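You operate a simulated robot arm through the tools that you are given. There is no shell and no other tool. Be economical: measure what you need, move in short steps, check, and stop when the job is done.

Carry out the task below with a simulated robot arm. There is one attempt and no reset: what you move stays moved.

## Task
Fill the green-band bottle to its line at the paddle tap.
Fine: use the carriage and leave it in the middle; the bottle goes back in the crate; spill nothing. Where these are worked on the way, their far stop is far enough and under half their travel is too little: bottle carriage.

Only the result counts: the job must be done as asked and must still hold three seconds after the hand-in. Knocking over, shifting, dropping, spilling or breaking anything else fails it.

## Robot
A 7-joint arm with a two-finger parallel gripper, fixed in place. Base frame: the origin is at the foot of the arm, x ahead of it, y to its left, z up; the work surface is at about z = 0. Units: m, rad, N and s.
With the tool pointing down near the work surface it reaches from about 0.22 to 0.58 m from the base axis. Its first joint turns from -1.152 to 1.152 rad. Payload 2.5 kg.
Tool frame: the origin (TCP) lies between the finger pads and is the grasp point; the fingertips stand 0.023 m ahead of it; z points along the fingers, y is the line along which they close. The gripper opens to 0.094 m. The fingers are 0.038 m wide and 0.01 m thick; the gripper's body (0.054 by 0.096 m) begins 0.039 m behind the TCP.
Orientation is told as [roll, pitch, yaw] about the base's x, y, z axes, in that order, counted from this pose: with the fingers straight down and closing along the base's y, the tool's x points along the base's -x, its y along +y and its z along -z.

## Interface
- The arm moves only by the tool servo_tool. Its argument "commands" is text: rows parted by semicolons, each of 6 numbers parted by spaces: the shift along the tool's x, y, z in m, then the turn, a rotation vector about the tool's x, y, z in rad. In form: tx ty tz rx ry rz; .... A call has 1 to 10 rows; each row shifts and turns the commanded pose from where the row before left it, along the tool's axes as they then stand. "jaw" is the finger opening in m, from 0 to 0.094, set as the call begins (left out, the last holds). A row lasts 0.2 s, in which the tool goes at most 0.05 m and 0.15 rad; a call with a longer step from one row to the next is refused whole, and so is a gripper value outside its range. Where a pose cannot be reached the arm comes as near as it can. A force on the tool above 50 N (or 10 N above the force at the start of the call, whichever is more), or a blocked arm, ends the call early, and 0.2 s more pass. Each finger travels about 0.108 m/s and halts on what it meets, pressing with about 21 N; the grip force reading is that of the motor and also rises with nothing between the fingers. The clock runs only during rows and for 0.2 s after the last one: add rows that do not move to give the fingers time. It gives the time, the measured TCP pose, the force on the tool (base axes), the opening and the grip force at its end, in the units of the frame above (readings bear some noise), with the torque about the TCP (base axes, N m) and any sound that the robot's microphone picked up.
- Cameras (640 x 400 px; columns grow to the right, rows downward): "scene" is fixed at [0.0995, -0.3933, 0.5554]; the picture's right is [0.95, -0.31, 0.00], its down [-0.15, -0.45, -0.88] and it looks along [0.27, 0.84, -0.48] (base axes); focal length 247 px, centre (320, 200). "wrist" rides on the gripper at [0.087, 0.016, -0.074] in the tool frame; the picture's right is [-0.18, 0.98, 0.00], its down [-0.58, -0.11, -0.81] and it looks along [-0.79, -0.15, 0.59] (tool axes); focal length 243 px, centre (320, 200). There is no depth. A picture from a camera that has moved, and an enlarged one, comes with that camera's place and axes in the base frame and with its lens.
- get_image(camera): a new picture of that camera. No time passes.
- zoom(camera, box): a new picture of the part [left, top, right, bottom] of that camera's present view, enlarged. No time passes.
- hand_in(): hands the job in; it is judged then, once.

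Go step by step. Nothing tells you positions but the pictures and the camera data: compare them with the known pose of the tool, close in by small moves and look again before you grip or let go. The budget is 120 turns and 84 pictures, counting those below and the enlarged ones. Unless the task says otherwise, let go and move clear before handing in, and close with one line.

The tools are called after "Call:" as name(argument=value, ...) on one line, values as JSON. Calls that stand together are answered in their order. servo_tool: Moves the arm, as the interface text tells. Its arguments: {"type":"object","properties":{"commands":{"type":"string"},"jaw":{"type":"number"}},"required":["commands"]} The other tools are called the same way: get_image (camera) takes a picture; zoom (camera, box) takes an enlarged picture of a part of a camera's view; hand_in () hands the job in.

At the start:

```text
time_s: 0.0
ee_pos: [0.29, 0.1248, 0.4946]
orientation: [0.0, 0.0, 0.001]
force: [-0.7, -0.5, 0.3]
moment: [-0.02, 0.02, -0.02]
width: 0.0941
grip_force: 0.1
```

scene: 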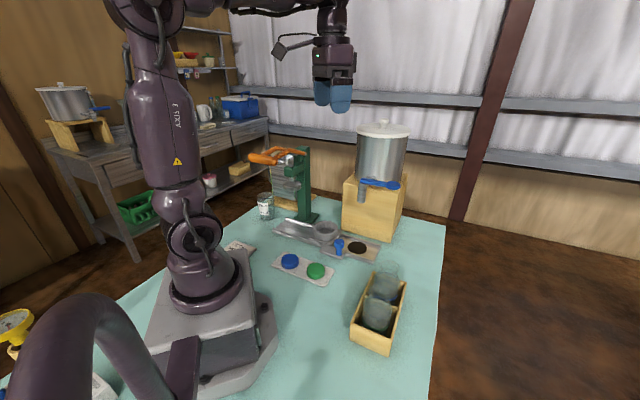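
wrist: 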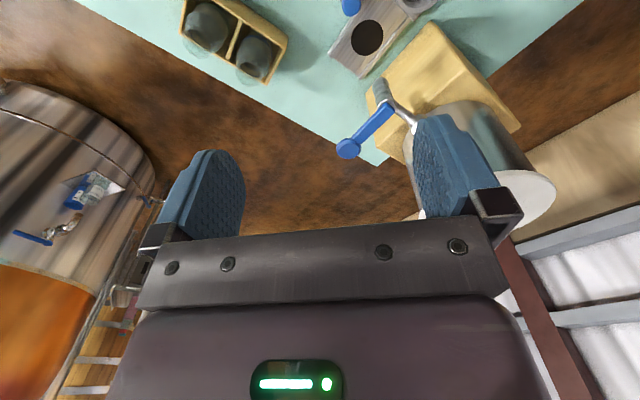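

The table has a crate with two bottles at right, a tank with a blue paddle tap on a wooden stand, a rail with a carriage, and a green press. I'll zoom in for details.

Call:
zoom(camera="scene", box=[240, 110, 420, 222])

Call:
zoom(camera="scene", box=[260, 200, 420, 300])

Call:
zoom(camera="scene", box=[320, 250, 440, 360])

```text
3.56 times, centred on (330, 166) of scene
camera zoom: at [0.0995, -0.3933, 0.5554], right [0.95, -0.31, 0.0], down [-0.15, -0.45, -0.88], along [0.27, 0.84, -0.48], focal length 879 px, centre (284, 321)
```

zoom: 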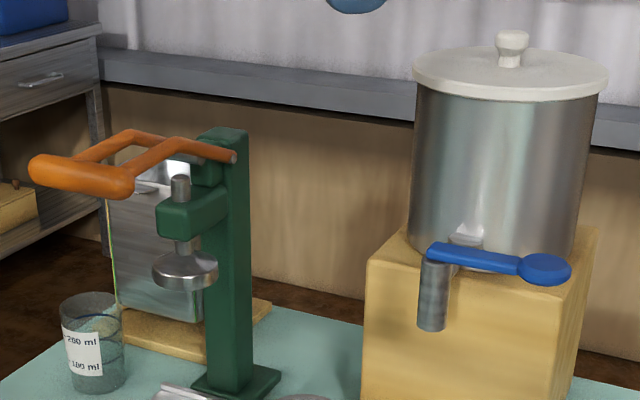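

```text
4.00 times, centred on (340, 250) of scene
camera zoom: at [0.0995, -0.3933, 0.5554], right [0.95, -0.31, 0.0], down [-0.15, -0.45, -0.88], along [0.27, 0.84, -0.48], focal length 988 px, centre (240, 0)
```

zoom: 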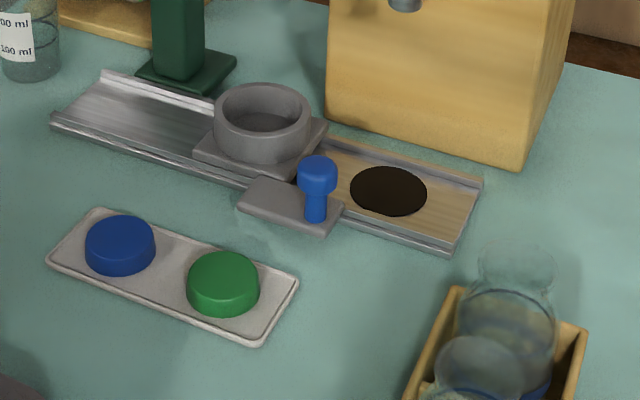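

```text
3.64 times, centred on (380, 305) of scene
camera zoom: at [0.0995, -0.3933, 0.5554], right [0.95, -0.31, 0.0], down [-0.15, -0.45, -0.88], along [0.27, 0.84, -0.48], focal length 899 px, centre (102, -182)
```

zoom: 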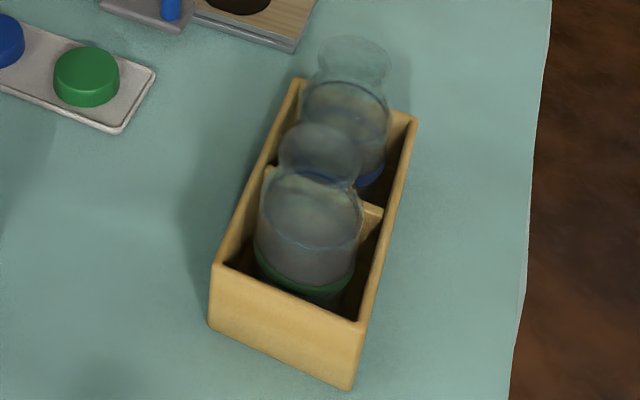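

The green-band bottle is the near one in the crate, at about (0.333, -0.09), with its mouth at z≈0.14. The cup sits mid-rail at about (0.337, 0.28), the tap spout is near (0.423, 0.192, 0.19), and the knob is near (0.35, 0.178). I'll move to a standoff that looks along the crate.

Call:
servo_tool(commands="0.006 -0.039 0.014 0 0 0;0.006 -0.039 0.014 0 0 0;0.006 -0.039 0.014 0 0 0;0.006 -0.039 0.014 0 0 0;0.006 -0.039 0.014 0 0 0;0.006 -0.039 0.014 0 0 0;0.006 -0.039 0.014 0 0 0;0.006 -0.039 0.014 0 0 0")

Call:
servo_tool(commands="0 0 0 0 0 -0.14;0 0 0 0 0 -0.14;0 0 0 0 0 -0.14;0 0 0 0 0 -0.14;0 0 0 0 0 -0.14;0 0 0 0 0 -0.14;0 0 0 0 0 0")

Call:
get_image(camera="wrist")

Call:
get_image(camera="scene")

```text
time_s: 1.8
ee_pos: [0.2423, -0.1885, 0.3832]
orientation: [0.001, 0.0, 0.003]
force: [0.1, -0.6, -0.2]
moment: [0.02, 0.02, -0.01]
width: 0.094
grip_force: 0.2
```

```text
time_s: 3.4
ee_pos: [0.2438, -0.187, 0.3835]
orientation: [0.001, 0.0, 0.841]
force: [-0.1, 0.3, -0.1]
moment: [-0.06, 0.02, 0.0]
width: 0.0939
grip_force: 0.0
```

```text
78 pictures are left
camera wrist: at [0.1731, -0.2417, 0.4574], right [-0.61, 0.79, 0.0], down [0.47, 0.36, 0.81], along [0.64, 0.49, -0.59], focal length 243 px, centre (320, 200)
```

wrist: 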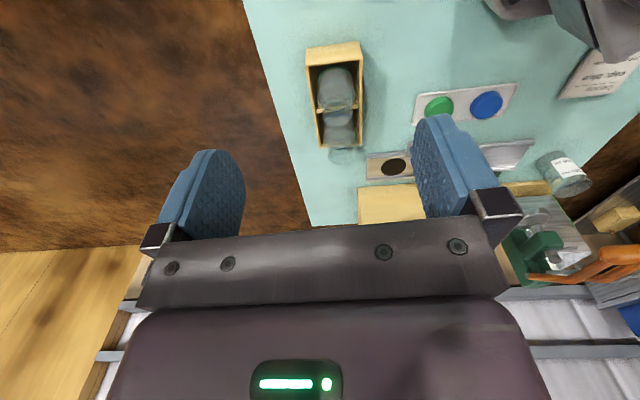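

```text
77 pictures are left
```

scene: 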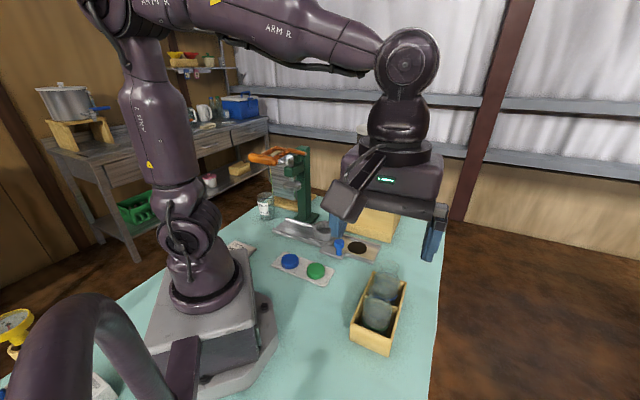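

The crate lies nearly along the view axis. I'll zoom in to fix the bottle's position.

Call:
zoom(camera="wrist", box=[270, 30, 398, 170])

Call:
zoom(camera="wrist", box=[350, 60, 640, 240])

```text
2.86 times, centred on (334, 100) of wrist
camera zoom: at [0.1731, -0.2417, 0.4574], right [-0.61, 0.79, 0.0], down [0.47, 0.36, 0.81], along [0.64, 0.49, -0.59], focal length 693 px, centre (280, 486)
```

zoom: 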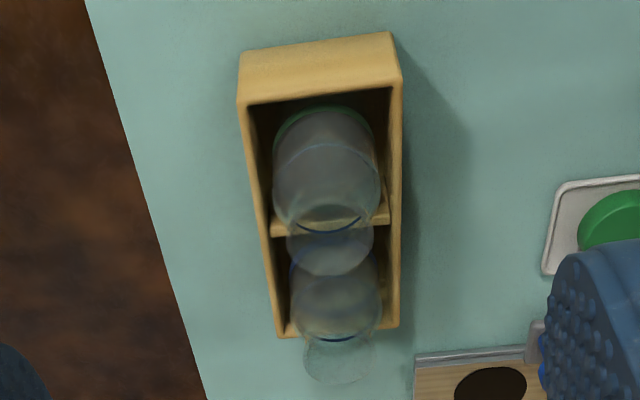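

```text
2.21 times, centred on (495, 150) of wrist
camera zoom: at [0.1731, -0.2417, 0.4574], right [-0.61, 0.79, 0.0], down [0.47, 0.36, 0.81], along [0.64, 0.49, -0.59], focal length 535 px, centre (-66, 310)
```

zoom: 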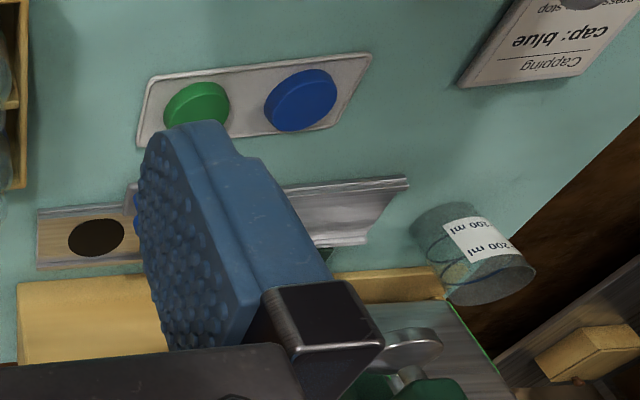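

Both views agree on the green bottle's mouth at about (0.331, -0.087, 0.138). I'll move above it at z≈0.25 and check.

Call:
servo_tool(commands="0 0 0 0 0 0.05;-0.033 0.0022 0.033 0 0 0;-0.033 0.0022 0.033 0 0 0;-0.033 0.0022 0.033 0 0 0;-0.033 0.0022 0.033 0 0 0;0 0 0 0 0 0")

Call:
get_image(camera="wrist")

Call:
zoom(camera="scene", box=[300, 180, 460, 360])

```text
time_s: 4.8
ee_pos: [0.3295, -0.0869, 0.2498]
orientation: [0.0, -0.002, 0.791]
force: [-0.9, -0.4, 1.2]
moment: [-0.02, 0.0, -0.04]
width: 0.0941
grip_force: 0.0
```

```text
74 pictures are left
camera wrist: at [0.2562, -0.1381, 0.3247], right [-0.57, 0.82, 0.0], down [0.49, 0.34, 0.81], along [0.66, 0.46, -0.59], focal length 243 px, centre (320, 200)
```

wrist: 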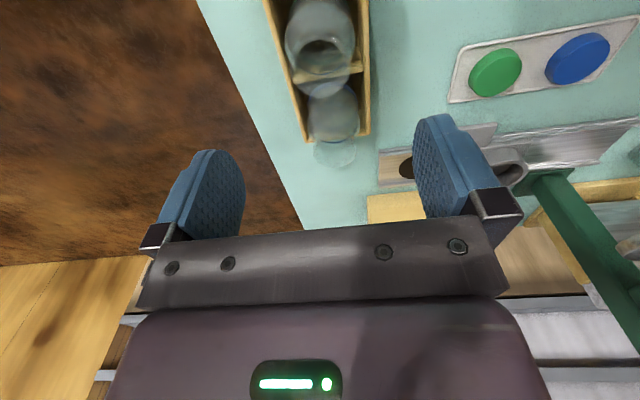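

```text
2.22 times, centred on (380, 270) of scene
camera zoom: at [0.0995, -0.3933, 0.5554], right [0.95, -0.31, 0.0], down [-0.15, -0.45, -0.88], along [0.27, 0.84, -0.48], focal length 549 px, centre (187, 44)
```

zoom: 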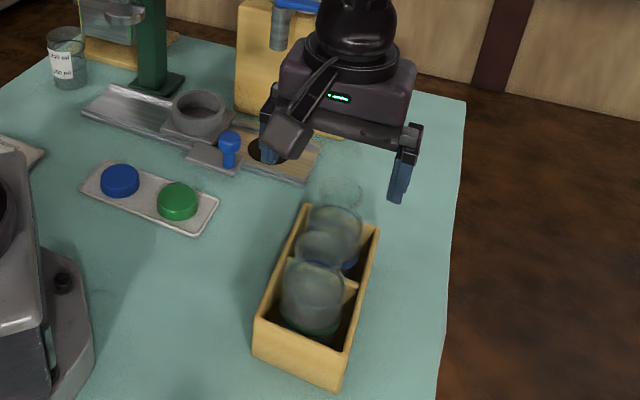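

I'll zoom in to see the mouth's exact centre.

Call:
zoom(camera="wrist", box=[250, 0, 400, 180])

Call:
zoom(camera="scene", box=[345, 260, 415, 350])

```text
2.22 times, centred on (325, 90) of wrist
camera zoom: at [0.2562, -0.1381, 0.3247], right [-0.57, 0.82, 0.0], down [0.49, 0.34, 0.81], along [0.66, 0.46, -0.59], focal length 539 px, centre (309, 444)
```

zoom: 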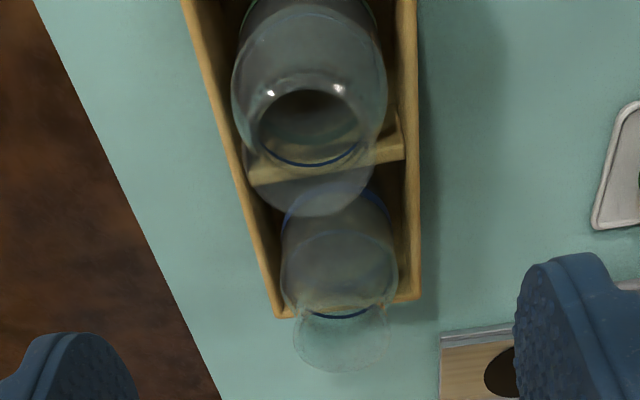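

```text
4.44 times, centred on (380, 305) of scene
camera zoom: at [0.0995, -0.3933, 0.5554], right [0.95, -0.31, 0.0], down [-0.15, -0.45, -0.88], along [0.27, 0.84, -0.48], focal length 1098 px, centre (53, -267)
```

zoom: 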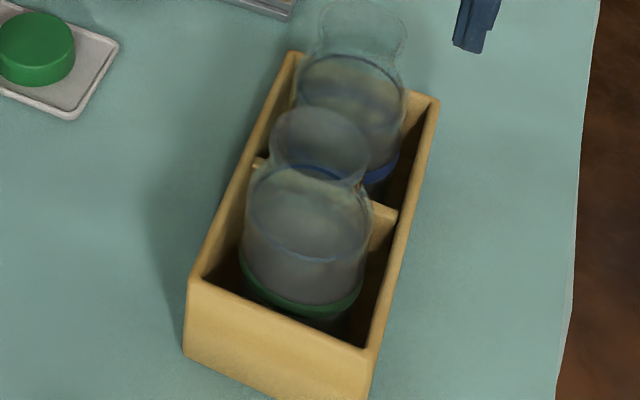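

The mouth centre is right under the tool. I'll go down to z≈0.13 so the tips sit around the neck.

Call:
servo_tool(commands="0 0 0.04 0 0 0;0 0 0.04 0 0 0;0 0 0.03 0 0 0;0 0 0.01 0 0 0;0 0 0 0 0 0")

Call:
zoom(camera="scene", box=[320, 220, 440, 350])

Call:
get_image(camera="wrist")

```text
time_s: 6.0
ee_pos: [0.329, -0.0882, 0.1315]
orientation: [-0.001, -0.001, 0.79]
force: [0.5, 0.4, -0.4]
moment: [0.02, 0.08, 0.0]
width: 0.0941
grip_force: 0.1
```

```text
3.08 times, centred on (380, 285) of scene
camera zoom: at [0.0995, -0.3934, 0.5554], right [0.95, -0.31, 0.0], down [-0.15, -0.45, -0.88], along [0.27, 0.84, -0.48], focal length 760 px, centre (135, -62)
```

zoom: 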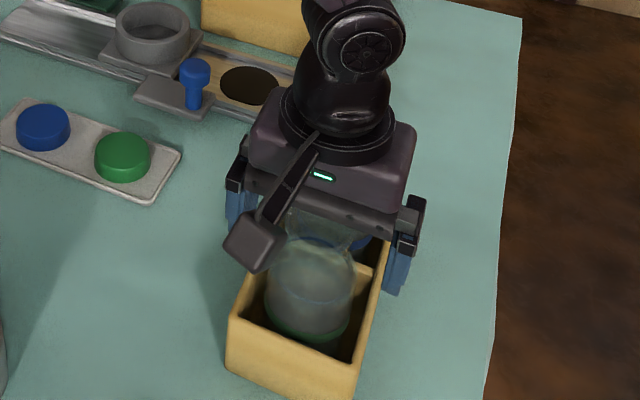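

```text
69 pictures are left
camera wrist: at [0.2566, -0.1384, 0.2052], right [-0.57, 0.82, 0.0], down [0.49, 0.34, 0.81], along [0.66, 0.46, -0.59], focal length 243 px, centre (320, 200)
```

wrist: 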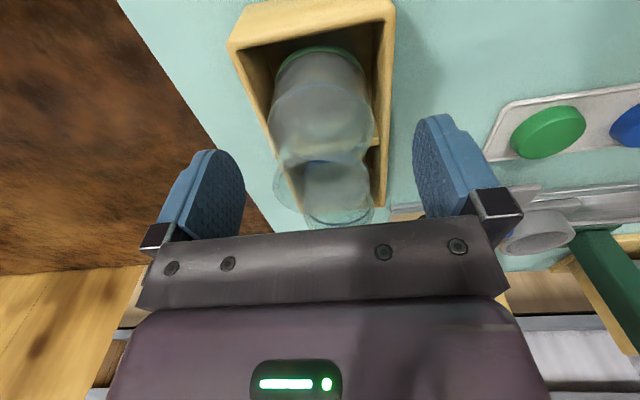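

The fingers straddle the neck and the alignment looks good. I'll close gently.

Call:
servo_tool(commands="0 0 0 0 0 0;0 0 0 0 0 0;0 0 0 0 0 0;0 0 0 0 0 0", jaw=0.02)

Call:
zoom(camera="wrist", box=[200, 0, 460, 240])

```text
time_s: 7.0
ee_pos: [0.3296, -0.088, 0.1315]
orientation: [0.001, 0.0, 0.792]
force: [0.9, -0.2, 1.2]
moment: [-0.01, -0.02, 0.02]
width: 0.0466
grip_force: 21.4
```

```text
1.67 times, centred on (330, 120) of wrist
camera zoom: at [0.2567, -0.1385, 0.2055], right [-0.57, 0.82, 0.0], down [0.49, 0.34, 0.81], along [0.66, 0.46, -0.59], focal length 404 px, centre (303, 333)
```

zoom: 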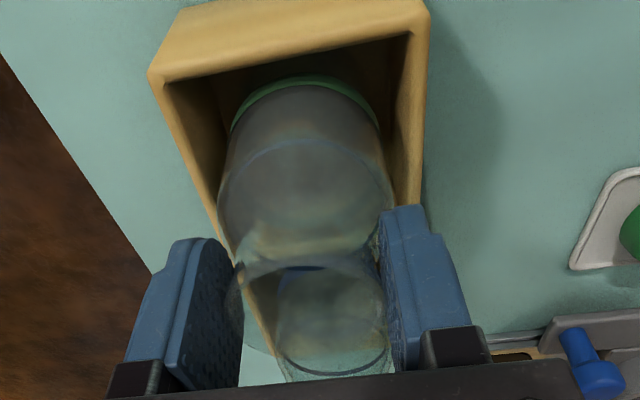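

Gripped at 0.047 m. I'll lift slowly, remembering the return pose (0.3295, -0.088, 0.1315, yaw 0.79).

Call:
servo_tool(commands="0 0 -0.01 0 0 0;0 0 -0.02 0 0 0;0 0 -0.03 0 0 0;0 0 -0.03 0 0 0;0 0 -0.03 0 0 0;0 0 -0.02 0 0 0;0 0 0 0 0 0")

Call:
zoom(camera="scene", box=[260, 130, 440, 340])

Call:
get_image(camera="wrist")

```text
time_s: 8.6
ee_pos: [0.3272, -0.0861, 0.272]
orientation: [0.001, 0.0, 0.791]
force: [0.2, 0.2, -1.9]
moment: [0.02, 0.04, 0.03]
width: 0.0465
grip_force: 20.9
```

```text
1.90 times, centred on (350, 235) of scene
camera zoom: at [0.0995, -0.3933, 0.5554], right [0.95, -0.31, 0.0], down [-0.15, -0.45, -0.88], along [0.27, 0.84, -0.48], focal length 471 px, centre (263, 133)
```

zoom: 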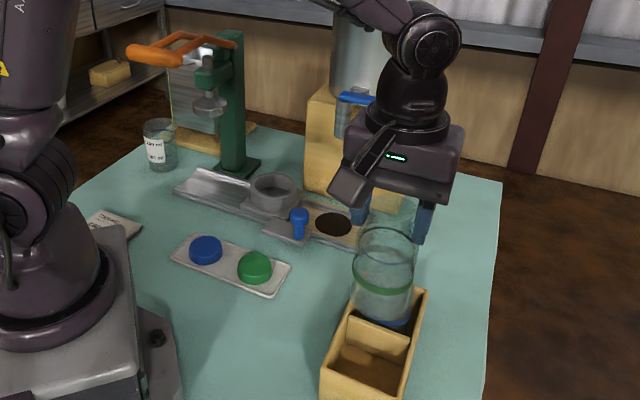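

```text
66 pictures are left
camera wrist: at [0.2561, -0.1381, 0.346], right [-0.57, 0.82, 0.0], down [0.49, 0.34, 0.81], along [0.66, 0.46, -0.59], focal length 243 px, centre (320, 200)
```

wrist: 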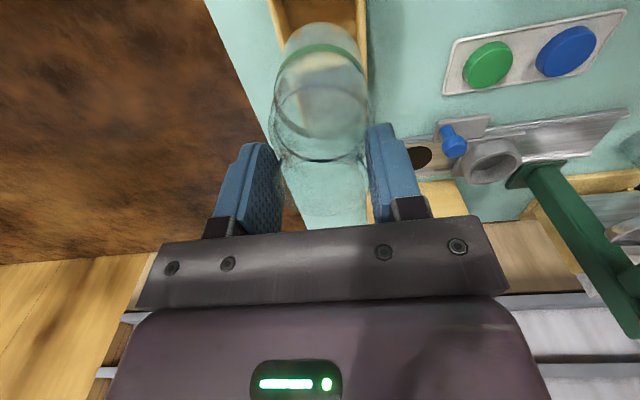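

The bottle is held upright. I'll zoom in on the cup to refine its position.

Call:
zoom(camera="wrist", box=[390, 90, 590, 215])

Call:
zoom(camera="scene", box=[270, 205, 390, 280])

```text
3.20 times, centred on (490, 152) of wrist
camera zoom: at [0.2561, -0.1381, 0.346], right [-0.57, 0.82, 0.0], down [0.49, 0.34, 0.81], along [0.66, 0.46, -0.59], focal length 776 px, centre (-224, 352)
```

zoom: 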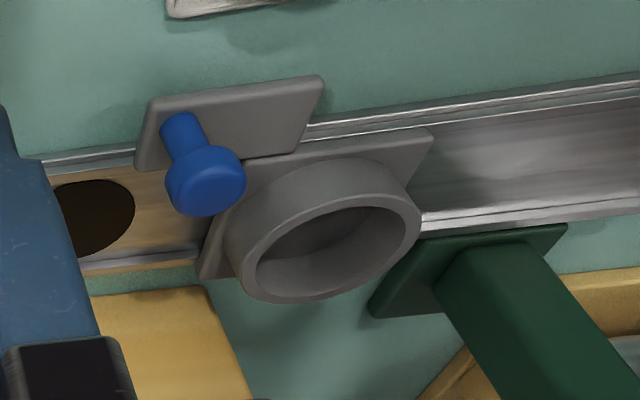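

```text
5.33 times, centred on (330, 242) of scene
camera zoom: at [0.0995, -0.3933, 0.5554], right [0.95, -0.31, 0.0], down [-0.15, -0.45, -0.88], along [0.27, 0.84, -0.48], focal length 1318 px, centre (267, -27)
```

zoom: 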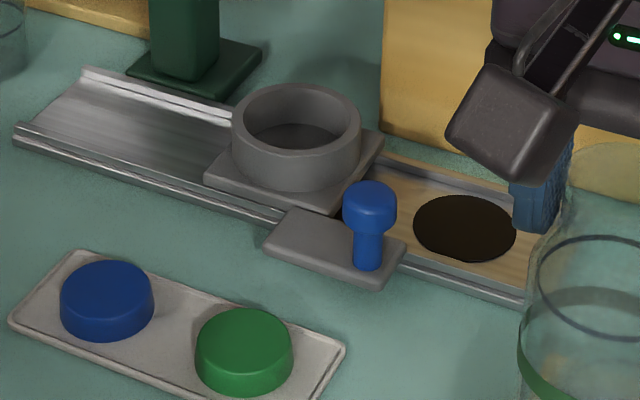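

Combining the views with the rail line, the cup centre is at about (0.337, 0.278), its rim z≈0.055 and its inner width only slightly larger than the bottle. I'll carry the bottle over it, staying high.

Call:
servo_tool(commands="-0.0212 0.0314 0 0 0 0;-0.0212 0.0314 0 0 0 0;-0.0212 0.0314 0 0 0 0;-0.0212 0.0314 0 0 0 0;-0.0212 0.0314 0 0 0 0;-0.0315 0.018 0 0 0 0;-0.0315 0.018 0 0 0 0;-0.0315 0.018 0 0 0 0;-0.0315 0.018 0 0 0 0;0 0 0 0 0 0")

Call:
get_image(camera="wrist")

Call:
zoom(camera="scene", box=[240, 100, 440, 280])

```text
time_s: 10.8
ee_pos: [0.3308, 0.2379, 0.2725]
orientation: [0.0, 0.0, 0.79]
force: [0.8, -0.2, -2.6]
moment: [-0.03, 0.05, -0.01]
width: 0.0467
grip_force: 21.1
```

```text
63 pictures are left
camera wrist: at [0.2578, 0.1878, 0.3466], right [-0.57, 0.82, 0.0], down [0.49, 0.34, 0.81], along [0.66, 0.46, -0.59], focal length 243 px, centre (320, 200)
```

wrist: 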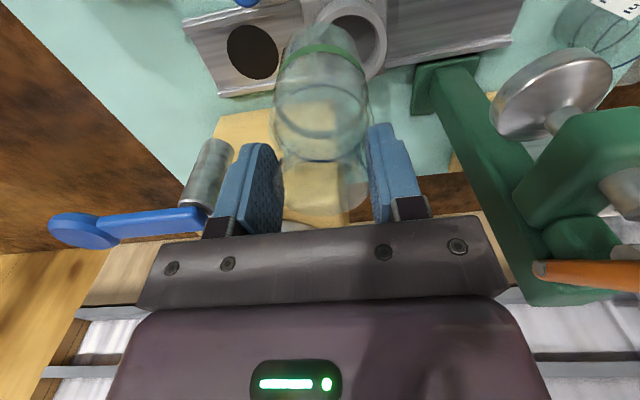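

```text
2.22 times, centred on (340, 190) of scene
camera zoom: at [0.0995, -0.3933, 0.5554], right [0.95, -0.31, 0.0], down [-0.15, -0.45, -0.88], along [0.27, 0.84, -0.48], focal length 549 px, centre (276, 222)
```

zoom: 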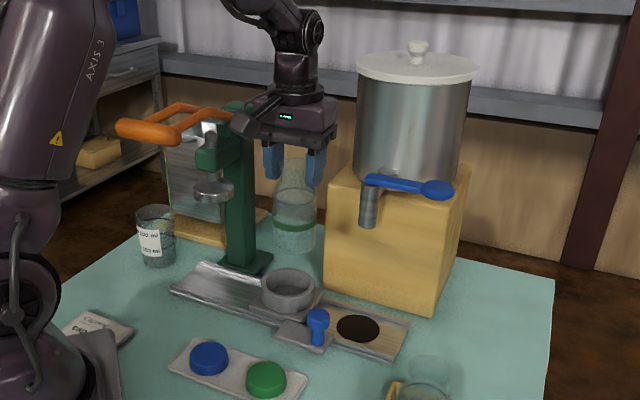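

I'll zoom in on the cup beneath the bottle.

Call:
zoom(camera="wrist", box=[220, 0, 420, 125])

Call:
zoom(camera="scene", box=[300, 140, 400, 240])

```text
3.20 times, centred on (320, 62) of wrist
camera zoom: at [0.2578, 0.1878, 0.3466], right [-0.57, 0.82, 0.0], down [0.49, 0.34, 0.81], along [0.66, 0.46, -0.59], focal length 776 px, centre (320, 640)
```

zoom: 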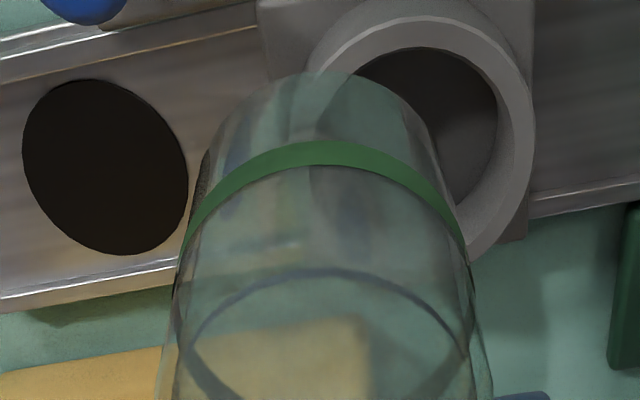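

```text
4.00 times, centred on (350, 190) of scene
camera zoom: at [0.0995, -0.3933, 0.5554], right [0.95, -0.31, 0.0], down [-0.15, -0.45, -0.88], along [0.27, 0.84, -0.48], focal length 988 px, centre (200, 240)
```

zoom: 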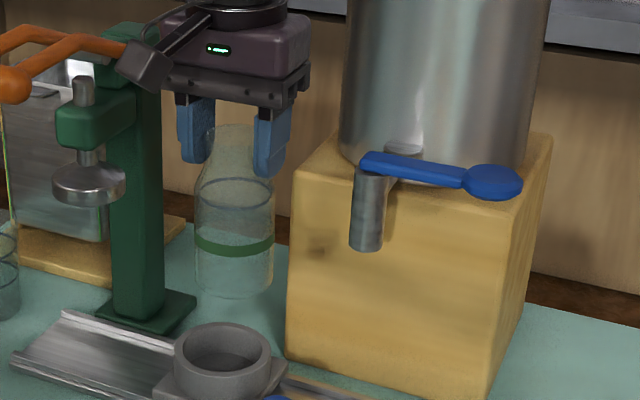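

I refine the cup to about (0.338, 0.281). I'll move above it and lower until the bottle's bottom is about 3 cm over the rim.

Call:
servo_tool(commands="-0.0175 0.0123 0 0 0 0;-0.0174 0.0122 0.01 0 0 0;0 0 0.025 0 0 0;0 0 0.025 0 0 0;0 0 0 0 0 0")

Call:
zoom(camera="wrist", box=[220, 0, 420, 125])

Call:
zoom(camera="scene", box=[280, 170, 380, 250])

```text
time_s: 12.0
ee_pos: [0.3369, 0.2811, 0.2125]
orientation: [0.001, -0.002, 0.79]
force: [0.5, 0.3, -1.6]
moment: [-0.01, -0.01, 0.01]
width: 0.0467
grip_force: 20.9
```

```text
3.20 times, centred on (320, 62) of wrist
camera zoom: at [0.2647, 0.2296, 0.2852], right [-0.57, 0.82, 0.0], down [0.49, 0.34, 0.81], along [0.66, 0.46, -0.59], focal length 776 px, centre (320, 640)
```

zoom: 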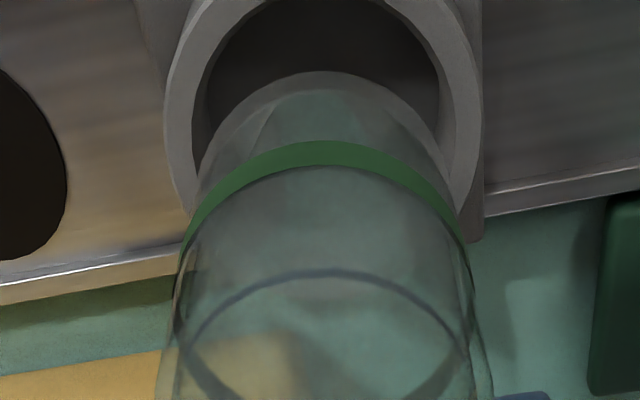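

```text
5.00 times, centred on (330, 210) of scene
camera zoom: at [0.0995, -0.3933, 0.5554], right [0.95, -0.31, 0.0], down [-0.15, -0.45, -0.88], along [0.27, 0.84, -0.48], focal length 1236 px, centre (270, 150)
```

zoom: 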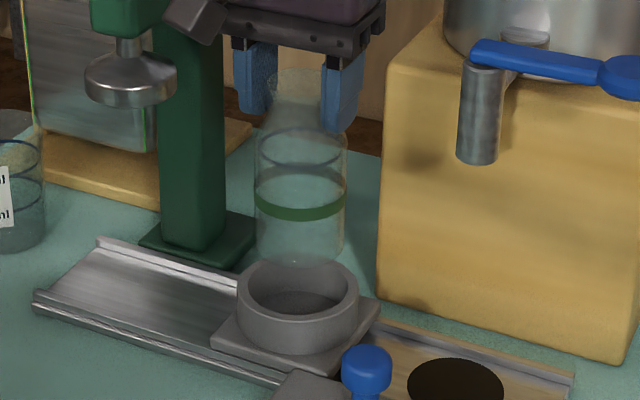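

The bottle is aligned with the cup in both views, to about 1 mm. I'll lower slowly, watching the force.

Call:
servo_tool(commands="0 0 0.012 0 0 0;0 0 0.012 0 0 0;0 0 0.01 0 0 0;0 0 0.01 0 0 0;0 0 0.006 0 0 0;0 0 0 0 0 0")

Call:
zoom(camera="scene", box=[280, 170, 380, 250])

Call:
zoom(camera="wrist", box=[220, 0, 420, 125])

```text
time_s: 13.4
ee_pos: [0.3368, 0.2802, 0.1609]
orientation: [0.001, 0.0, 0.789]
force: [0.2, 0.2, -1.4]
moment: [-0.01, 0.04, 0.03]
width: 0.0466
grip_force: 21.0
```

```text
5.00 times, centred on (330, 210) of scene
camera zoom: at [0.0995, -0.3933, 0.5554], right [0.95, -0.31, 0.0], down [-0.15, -0.45, -0.88], along [0.27, 0.84, -0.48], focal length 1236 px, centre (270, 150)
```

zoom: 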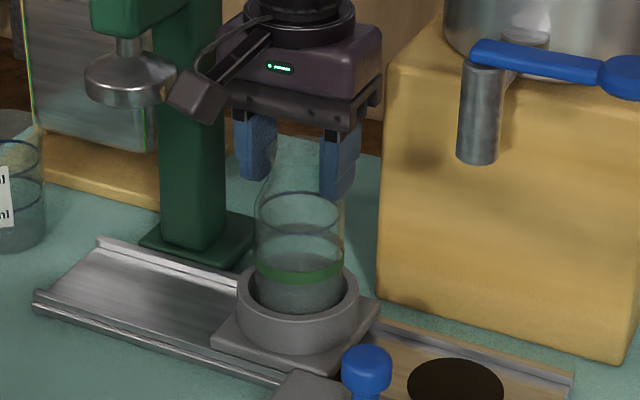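

```text
3.20 times, centred on (320, 62) of wrist
camera zoom: at [0.2646, 0.2298, 0.2352], right [-0.57, 0.82, 0.0], down [0.49, 0.34, 0.81], along [0.66, 0.46, -0.59], focal length 776 px, centre (320, 640)
```

zoom: 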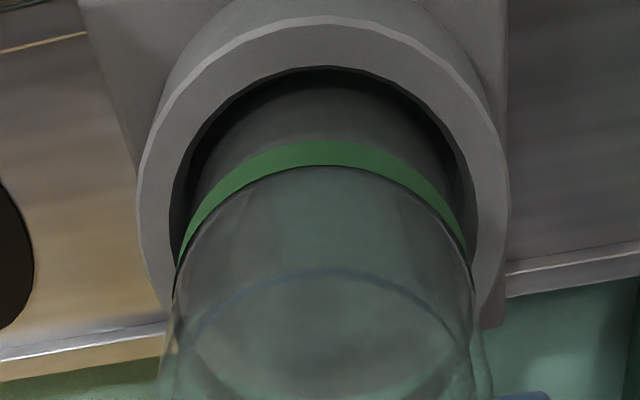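

The bottle is inside the cup with no contact. I'll lower it in fine steps.

Call:
servo_tool(commands="0 0 0.004 0 0 0;0 0 0.004 0 0 0;0 0 0.003 0 0 0;0 0 0 0 0 0")

```text
time_s: 14.4
ee_pos: [0.3374, 0.2815, 0.152]
orientation: [0.0, -0.004, 0.789]
force: [-4.0, -4.4, 21.0]
moment: [-0.16, 0.28, 0.02]
width: 0.0466
grip_force: 21.3
```

Contact at TCP z≈0.152. I'll check that the bottle sits flat.

Call:
servo_tool(commands="0 0 -0.002 0 0 0;0 0 0 0 0 0")

Call:
zoom(camera="scene", box=[290, 180, 370, 240])

Call:
zoom(camera="wrist", box=[220, 0, 420, 125])

```text
time_s: 15.0
ee_pos: [0.3357, 0.2808, 0.1519]
orientation: [-0.001, -0.001, 0.792]
force: [1.0, 1.0, 0.6]
moment: [0.06, -0.11, -0.02]
width: 0.0468
grip_force: 21.2
```

```text
6.67 times, centred on (330, 210) of scene
camera zoom: at [0.0995, -0.3933, 0.5554], right [0.95, -0.31, 0.0], down [-0.15, -0.45, -0.88], along [0.27, 0.84, -0.48], focal length 1648 px, centre (253, 133)
```

zoom: 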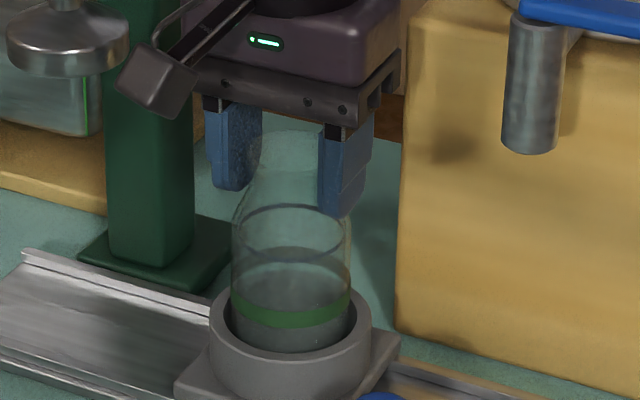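

```text
3.20 times, centred on (320, 62) of wrist
camera zoom: at [0.2643, 0.2301, 0.2258], right [-0.57, 0.82, 0.0], down [0.49, 0.34, 0.81], along [0.66, 0.46, -0.59], focal length 776 px, centre (320, 640)
```

zoom: 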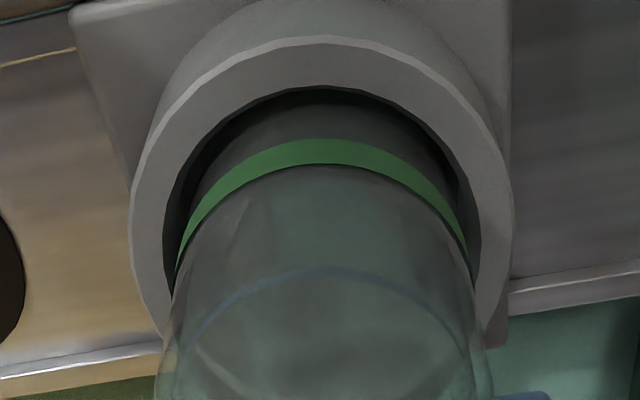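

The bottle is seated upright. I'll release and rise straight up.

Call:
servo_tool(commands="0 0 0 0 0 0;0 0 0 0 0 0;0 0 0 0 0 0", jaw=0.08)

Call:
servo_tool(commands="0 0 -0.02 0 0 0;0 0 -0.03 0 0 0;0 0 -0.03 0 0 0;0 0 -0.03 0 0 0;0 0 0 0 0 0")

Call:
zoom(camera="scene", box=[280, 160, 420, 260])

Call:
get_image(camera="wrist")

```text
time_s: 15.8
ee_pos: [0.3371, 0.2803, 0.1531]
orientation: [-0.001, 0.0, 0.791]
force: [-1.3, 0.2, -0.8]
moment: [0.03, 0.0, 0.02]
width: 0.0801
grip_force: 0.1
```

```text
time_s: 17.0
ee_pos: [0.3365, 0.2793, 0.2633]
orientation: [0.002, -0.001, 0.791]
force: [0.5, -0.6, 0.3]
moment: [0.0, -0.01, 0.01]
width: 0.0801
grip_force: 0.1
```

```text
4.00 times, centred on (350, 210) of scene
camera zoom: at [0.0995, -0.3934, 0.5554], right [0.95, -0.31, 0.0], down [-0.15, -0.45, -0.88], along [0.27, 0.84, -0.48], focal length 988 px, centre (200, 160)
```

zoom: 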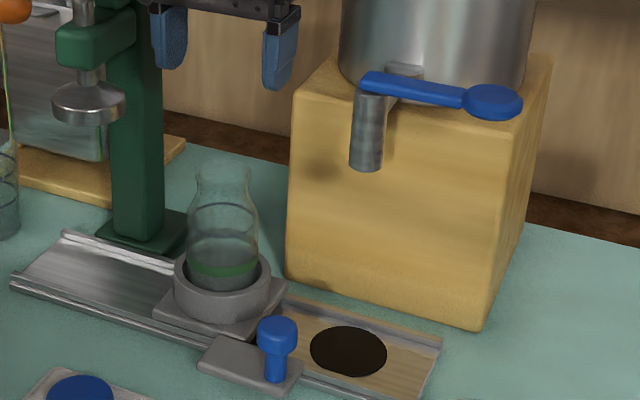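

```text
52 pictures are left
camera wrist: at [0.2645, 0.2298, 0.3369], right [-0.57, 0.82, 0.0], down [0.49, 0.34, 0.81], along [0.66, 0.46, -0.59], focal length 243 px, centre (320, 200)
```

wrist: 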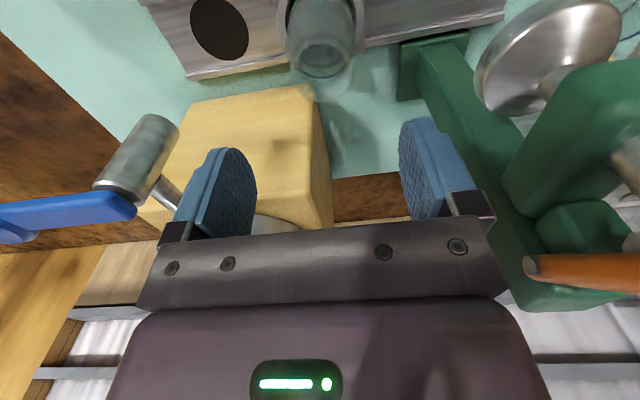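

The bottle stands freely in the cup. Next I back off to above the carriage knob at about (0.347, 0.173).

Call:
servo_tool(commands="0.035 -0.015 0 0 0 0;0.03 -0.025 0 0 0 0;0.02 -0.03 0 0 0 0;0.003 -0.012 0.02 0 0 0;0 0 0.03 0 0 0;0 0 0 0 0 0", jaw=0.07)

Call:
get_image(camera="wrist")

Call:
get_image(camera="scene")

```text
time_s: 18.4
ee_pos: [0.3331, 0.1604, 0.2131]
orientation: [0.0, 0.0, 0.791]
force: [0.1, 0.2, -0.7]
moment: [0.01, -0.01, -0.04]
width: 0.07
grip_force: 0.0
```

```text
51 pictures are left
camera wrist: at [0.2613, 0.1095, 0.2859], right [-0.57, 0.82, 0.0], down [0.49, 0.34, 0.81], along [0.66, 0.46, -0.59], focal length 243 px, centre (320, 200)
```

wrist: 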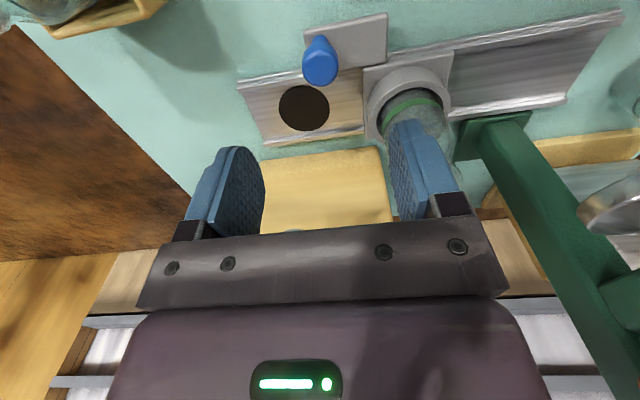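

```text
50 pictures are left
```

scene: 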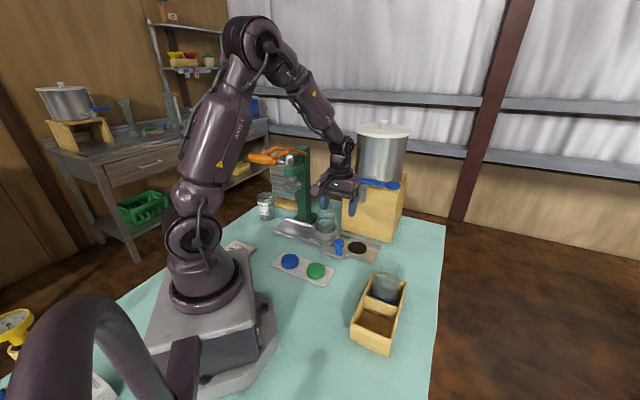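

The knob is at about (0.346, 0.168), lined up along the closing axis. I'll tilt the wrist back toward the base for clearance from the tap and go down.

Call:
servo_tool(commands="-0.0152 -0.003 0.03 0 0 0;0 0 0 0 -0.1 0;0 0 0 0 -0.1 0;0.0057 0 0.0282 0 0 0;0.0057 0 0.0282 0 0 0;0.0057 0 0.0282 0 0 0;0 0 0 0 0 0", jaw=0.056)

Call:
get_image(camera="wrist")

Call:
zoom(camera="scene", box=[270, 140, 430, 270])

```text
time_s: 20.0
ee_pos: [0.3463, 0.168, 0.0976]
orientation: [-0.001, -0.2, 0.792]
force: [-0.4, -0.4, 0.5]
moment: [0.02, -0.03, -0.04]
width: 0.0559
grip_force: 0.1
```

```text
49 pictures are left
camera wrist: at [0.2641, 0.1085, 0.1513], right [-0.57, 0.82, 0.04], down [0.36, 0.21, 0.91], along [0.74, 0.53, -0.42], focal length 243 px, centre (320, 200)
```

wrist: 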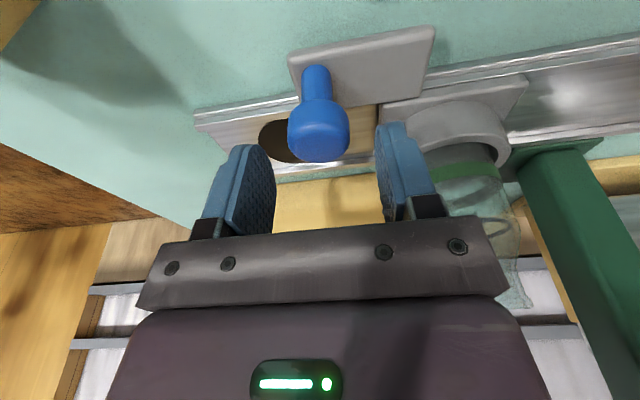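

```text
3.08 times, centred on (350, 205) of scene
camera zoom: at [0.0995, -0.3933, 0.5554], right [0.95, -0.31, 0.0], down [-0.15, -0.45, -0.88], along [0.27, 0.84, -0.48], focal length 760 px, centre (228, 185)
```

zoom: 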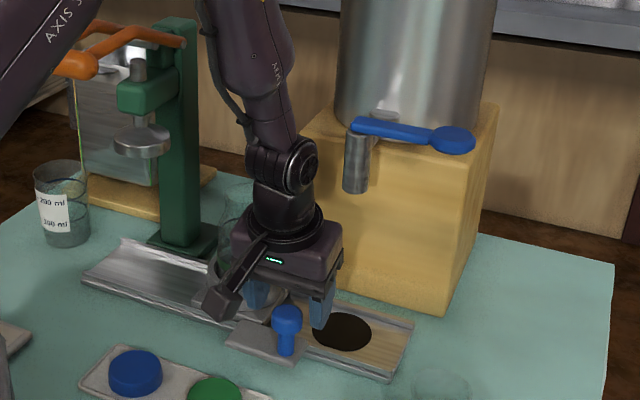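

The knob head is centred between the fingers. I'll go down the last 4.5 cm and look before gripping.

Call:
servo_tool(commands="0.002 0 0.0225 0 0 0;0.002 0 0.0225 0 0 0;0 0 0 0 0 0")

Call:
get_image(camera="wrist")

Call:
zoom(camera="scene", box=[270, 140, 430, 270])

```text
time_s: 20.8
ee_pos: [0.3508, 0.1704, 0.0534]
orientation: [0.0, -0.198, 0.79]
force: [-1.2, -0.2, 5.6]
moment: [0.06, 0.18, 0.06]
width: 0.0566
grip_force: 0.1
stopped in row 3: the force on the tool passed its limit at 55 N (the readings are from after the stop); the commanded pose is now the measured one
```

```text
47 pictures are left
camera wrist: at [0.2688, 0.1115, 0.1087], right [-0.57, 0.82, 0.03], down [0.37, 0.22, 0.91], along [0.73, 0.53, -0.42], focal length 243 px, centre (320, 200)
```

wrist: 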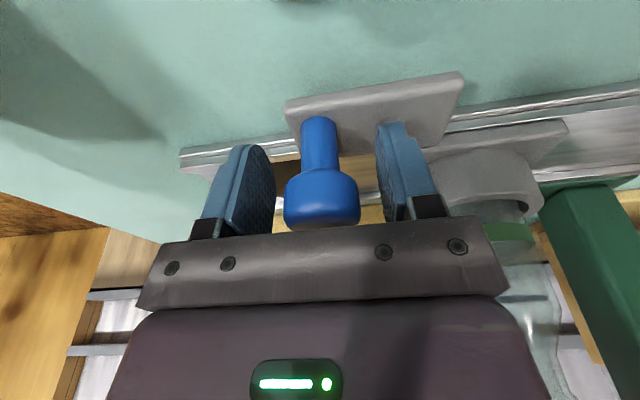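

```text
3.08 times, centred on (350, 205) of scene
camera zoom: at [0.0995, -0.3934, 0.5554], right [0.95, -0.31, 0.0], down [-0.15, -0.45, -0.88], along [0.27, 0.84, -0.48], focal length 760 px, centre (228, 185)
```

zoom: 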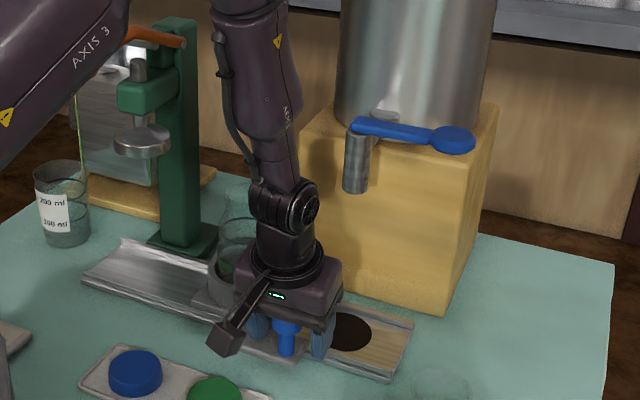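

Something touched, either the fingertips on the plate or the knob's top on the palm. I'll back off 8 mm and check.

Call:
servo_tool(commands="-0.0016 0 -0.008 0 0 0;0 0 0 0 0 0")

Call:
zoom(camera="wrist", box=[200, 60, 540, 260])

Call:
zoom(camera="scene", box=[300, 180, 390, 250])

```text
time_s: 21.4
ee_pos: [0.3509, 0.1715, 0.0608]
orientation: [-0.002, -0.198, 0.789]
force: [1.3, -0.4, -0.1]
moment: [0.03, 0.01, 0.03]
width: 0.0561
grip_force: 0.1
```

```text
1.88 times, centred on (370, 160) of wrist
camera zoom: at [0.269, 0.1115, 0.1166], right [-0.57, 0.82, 0.03], down [0.37, 0.22, 0.91], along [0.73, 0.53, -0.42], focal length 457 px, centre (226, 275)
```

zoom: 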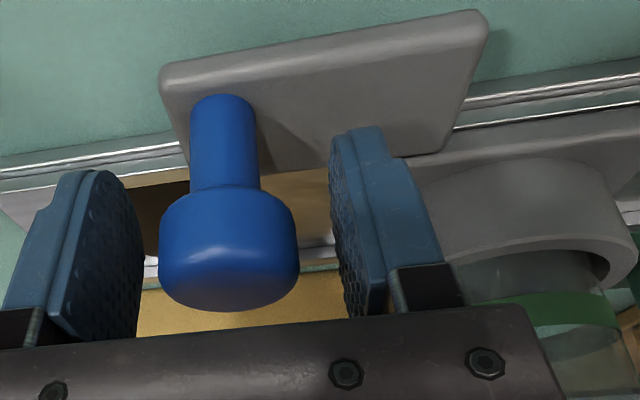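

```text
5.71 times, centred on (345, 215) of scene
camera zoom: at [0.0995, -0.3933, 0.5554], right [0.95, -0.31, 0.0], down [-0.15, -0.45, -0.88], along [0.27, 0.84, -0.48], focal length 1412 px, centre (177, 114)
```

zoom: 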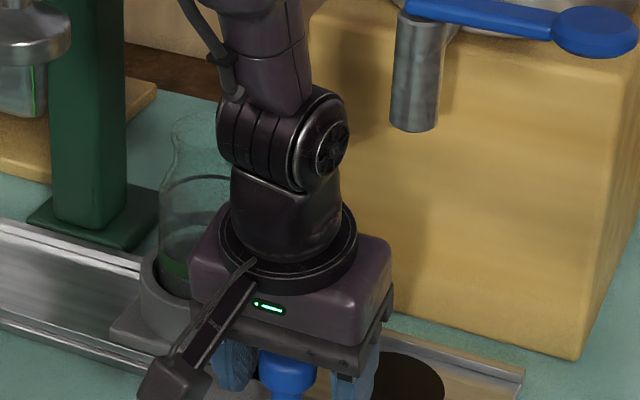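

Clear now, with the knob head between the pads. I'll close on it.

Call:
servo_tool(commands="0 0 0 0 0 0;0 0 0 0 0 0;0 0 0 0 0 0", jaw=0.015)

Call:
zoom(camera="wrist", box=[200, 60, 540, 260])

```text
time_s: 22.1
ee_pos: [0.3509, 0.1715, 0.0611]
orientation: [-0.001, -0.197, 0.79]
force: [-3.4, 1.8, 2.0]
moment: [0.39, 0.33, 0.12]
width: 0.0318
grip_force: 44.3
```

```text
1.88 times, centred on (370, 160) of wrist
camera zoom: at [0.2689, 0.1117, 0.1166], right [-0.57, 0.82, 0.04], down [0.37, 0.22, 0.91], along [0.73, 0.53, -0.42], focal length 457 px, centre (226, 275)
```

zoom: 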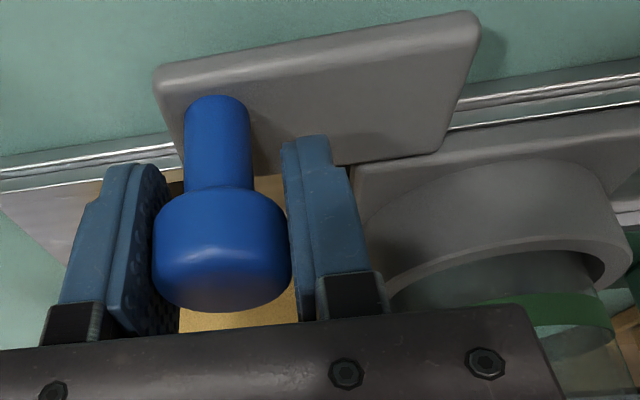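

The knob is gripped. I'll slide the carriage gently toward the tap, along tool -y.

Call:
servo_tool(commands="0 -0.003 0 0 0 0;0 -0.005 0 0 0 0;0 -0.007 0 0 0 0;0 -0.008 0 0 0 0;0 -0.008 0 0 0 0;0 -0.008 0 0 0 0;0 -0.006 0 0 0 0;0 -0.004 0 0 0 0;0 0 0 0 0 0")

Call:
zoom(camera="scene", box=[280, 140, 440, 270])

```text
time_s: 24.1
ee_pos: [0.3855, 0.1369, 0.0617]
orientation: [-0.001, -0.199, 0.791]
force: [3.0, 4.1, -2.4]
moment: [-0.17, 0.8, -0.09]
width: 0.0319
grip_force: 45.2
```

```text
3.08 times, centred on (360, 205) of scene
camera zoom: at [0.0995, -0.3933, 0.5554], right [0.95, -0.31, 0.0], down [-0.15, -0.45, -0.88], along [0.27, 0.84, -0.48], focal length 760 px, centre (197, 185)
```

zoom: 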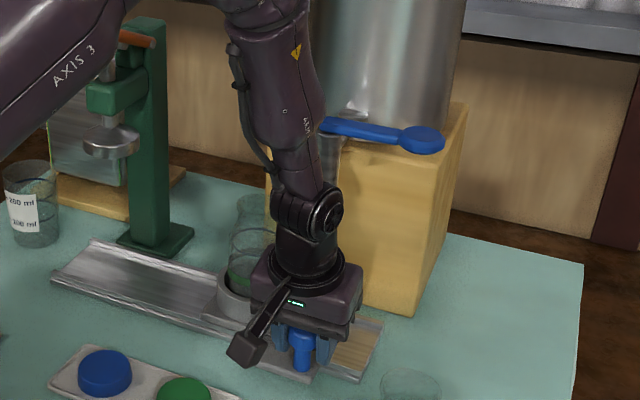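

The carriage follows smoothly with the bottle upright. I'll continue toward the tap stop.

Call:
servo_tool(commands="-0.0003 -0.004 0 0 0 0;-0.0003 -0.007 0 0 0 0;-0.0003 -0.008 0 0 0 0;-0.0003 -0.008 0 0 0 0;-0.0003 -0.007 0 0 0 0;-0.0003 -0.006 0 0 0 0;-0.0003 -0.005 0 0 0 0;0 -0.005 0 0 0 0;0 0 0 0 0 0")

Call:
zoom(camera="scene", box=[280, 140, 440, 270])

```text
time_s: 26.1
ee_pos: [0.421, 0.1012, 0.0607]
orientation: [-0.001, -0.193, 0.788]
force: [-21.7, -23.0, 13.6]
moment: [0.5, -0.1, -0.01]
width: 0.0317
grip_force: 45.4
```

```text
3.08 times, centred on (360, 205) of scene
camera zoom: at [0.0994, -0.3934, 0.5554], right [0.95, -0.31, 0.0], down [-0.15, -0.45, -0.88], along [0.27, 0.84, -0.48], focal length 760 px, centre (197, 185)
```

zoom: 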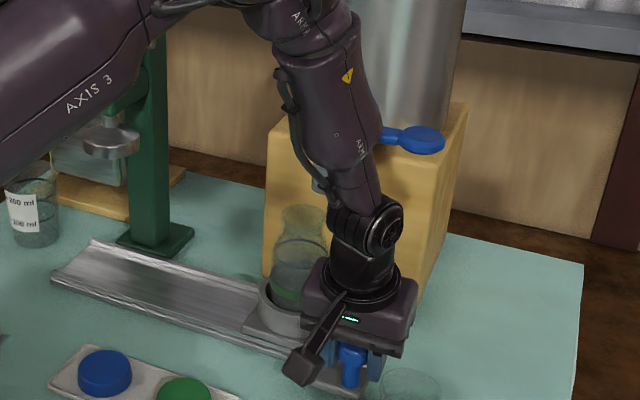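

There's some sideways load from my correction, so I'll relieve it and look at the clearance to the spout.

Call:
servo_tool(commands="0.0017 0 0 0 0 0;0 0 0 0 0 0")

Call:
get_image(camera="wrist")

Call:
zoom(camera="scene", box=[330, 160, 410, 270])

```text
time_s: 26.8
ee_pos: [0.4206, 0.1014, 0.0612]
orientation: [0.001, -0.195, 0.789]
force: [-10.8, -12.1, 6.1]
moment: [-0.54, 1.0, 0.03]
width: 0.0322
grip_force: 45.3
```

```text
40 pictures are left
camera wrist: at [0.339, 0.0421, 0.1167], right [-0.57, 0.82, 0.04], down [0.37, 0.22, 0.9], along [0.73, 0.53, -0.43], focal length 243 px, centre (320, 200)
```

wrist: 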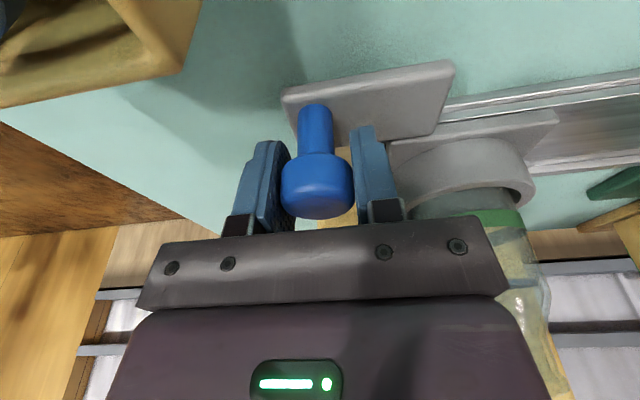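

```text
3.64 times, centred on (370, 215) of scene
camera zoom: at [0.0995, -0.3933, 0.5554], right [0.95, -0.31, 0.0], down [-0.15, -0.45, -0.88], along [0.27, 0.84, -0.48], focal length 899 px, centre (138, 146)
```

zoom: 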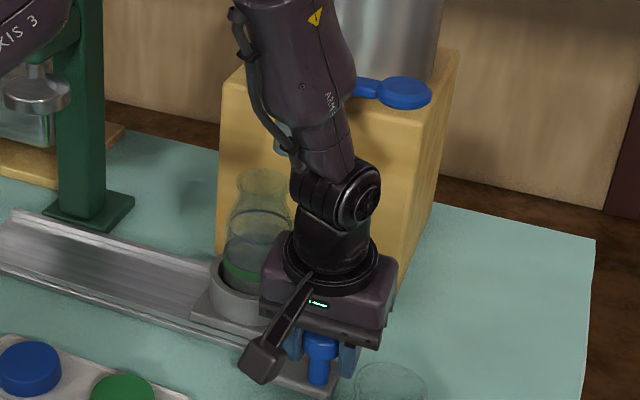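

Load is coming off. The bottle is now near (0.406, 0.21) and needs about 2 cm more to reach the tap, so I'll continue to the stop.

Call:
servo_tool(commands="0.0013 0 0 0 0 0;0 -0.004 0 0 0 0;0 -0.005 0 0 0 0;0 -0.005 0 0 0 0;0 -0.004 0 0 0 0;0 0 0 0 0 0")

Call:
zoom(camera="scene", box=[330, 160, 410, 270])

```text
time_s: 28.1
ee_pos: [0.4343, 0.0891, 0.0605]
orientation: [0.0, -0.202, 0.791]
force: [7.4, 4.1, -18.0]
moment: [0.38, 0.07, 0.16]
width: 0.0318
grip_force: 45.6
```

```text
3.64 times, centred on (370, 215) of scene
camera zoom: at [0.0996, -0.3933, 0.5554], right [0.95, -0.31, 0.0], down [-0.15, -0.45, -0.88], along [0.27, 0.84, -0.48], focal length 899 px, centre (138, 146)
```

zoom: 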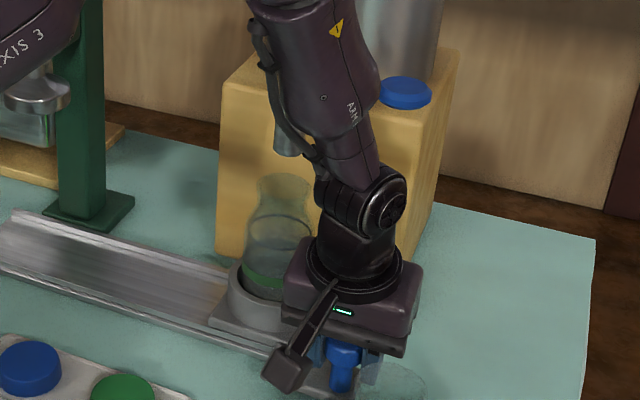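

The bottle's mouth is nearly under the spout. I'll nudge on to find the stop.

Call:
servo_tool(commands="0 -0.003 0.0005 0 0 0;0 -0.003 0.0005 0 0 0;0 0 0 0 0 0")

```text
time_s: 29.0
ee_pos: [0.4339, 0.0883, 0.0608]
orientation: [0.007, -0.192, 0.796]
force: [-5.2, -0.6, 3.2]
moment: [0.06, -0.86, -0.08]
width: 0.0319
grip_force: 45.1
stopped in row 3: the force on the tool passed its limit at 51 N (the readings are from after the stop); the commanded pose is now the measured one
```

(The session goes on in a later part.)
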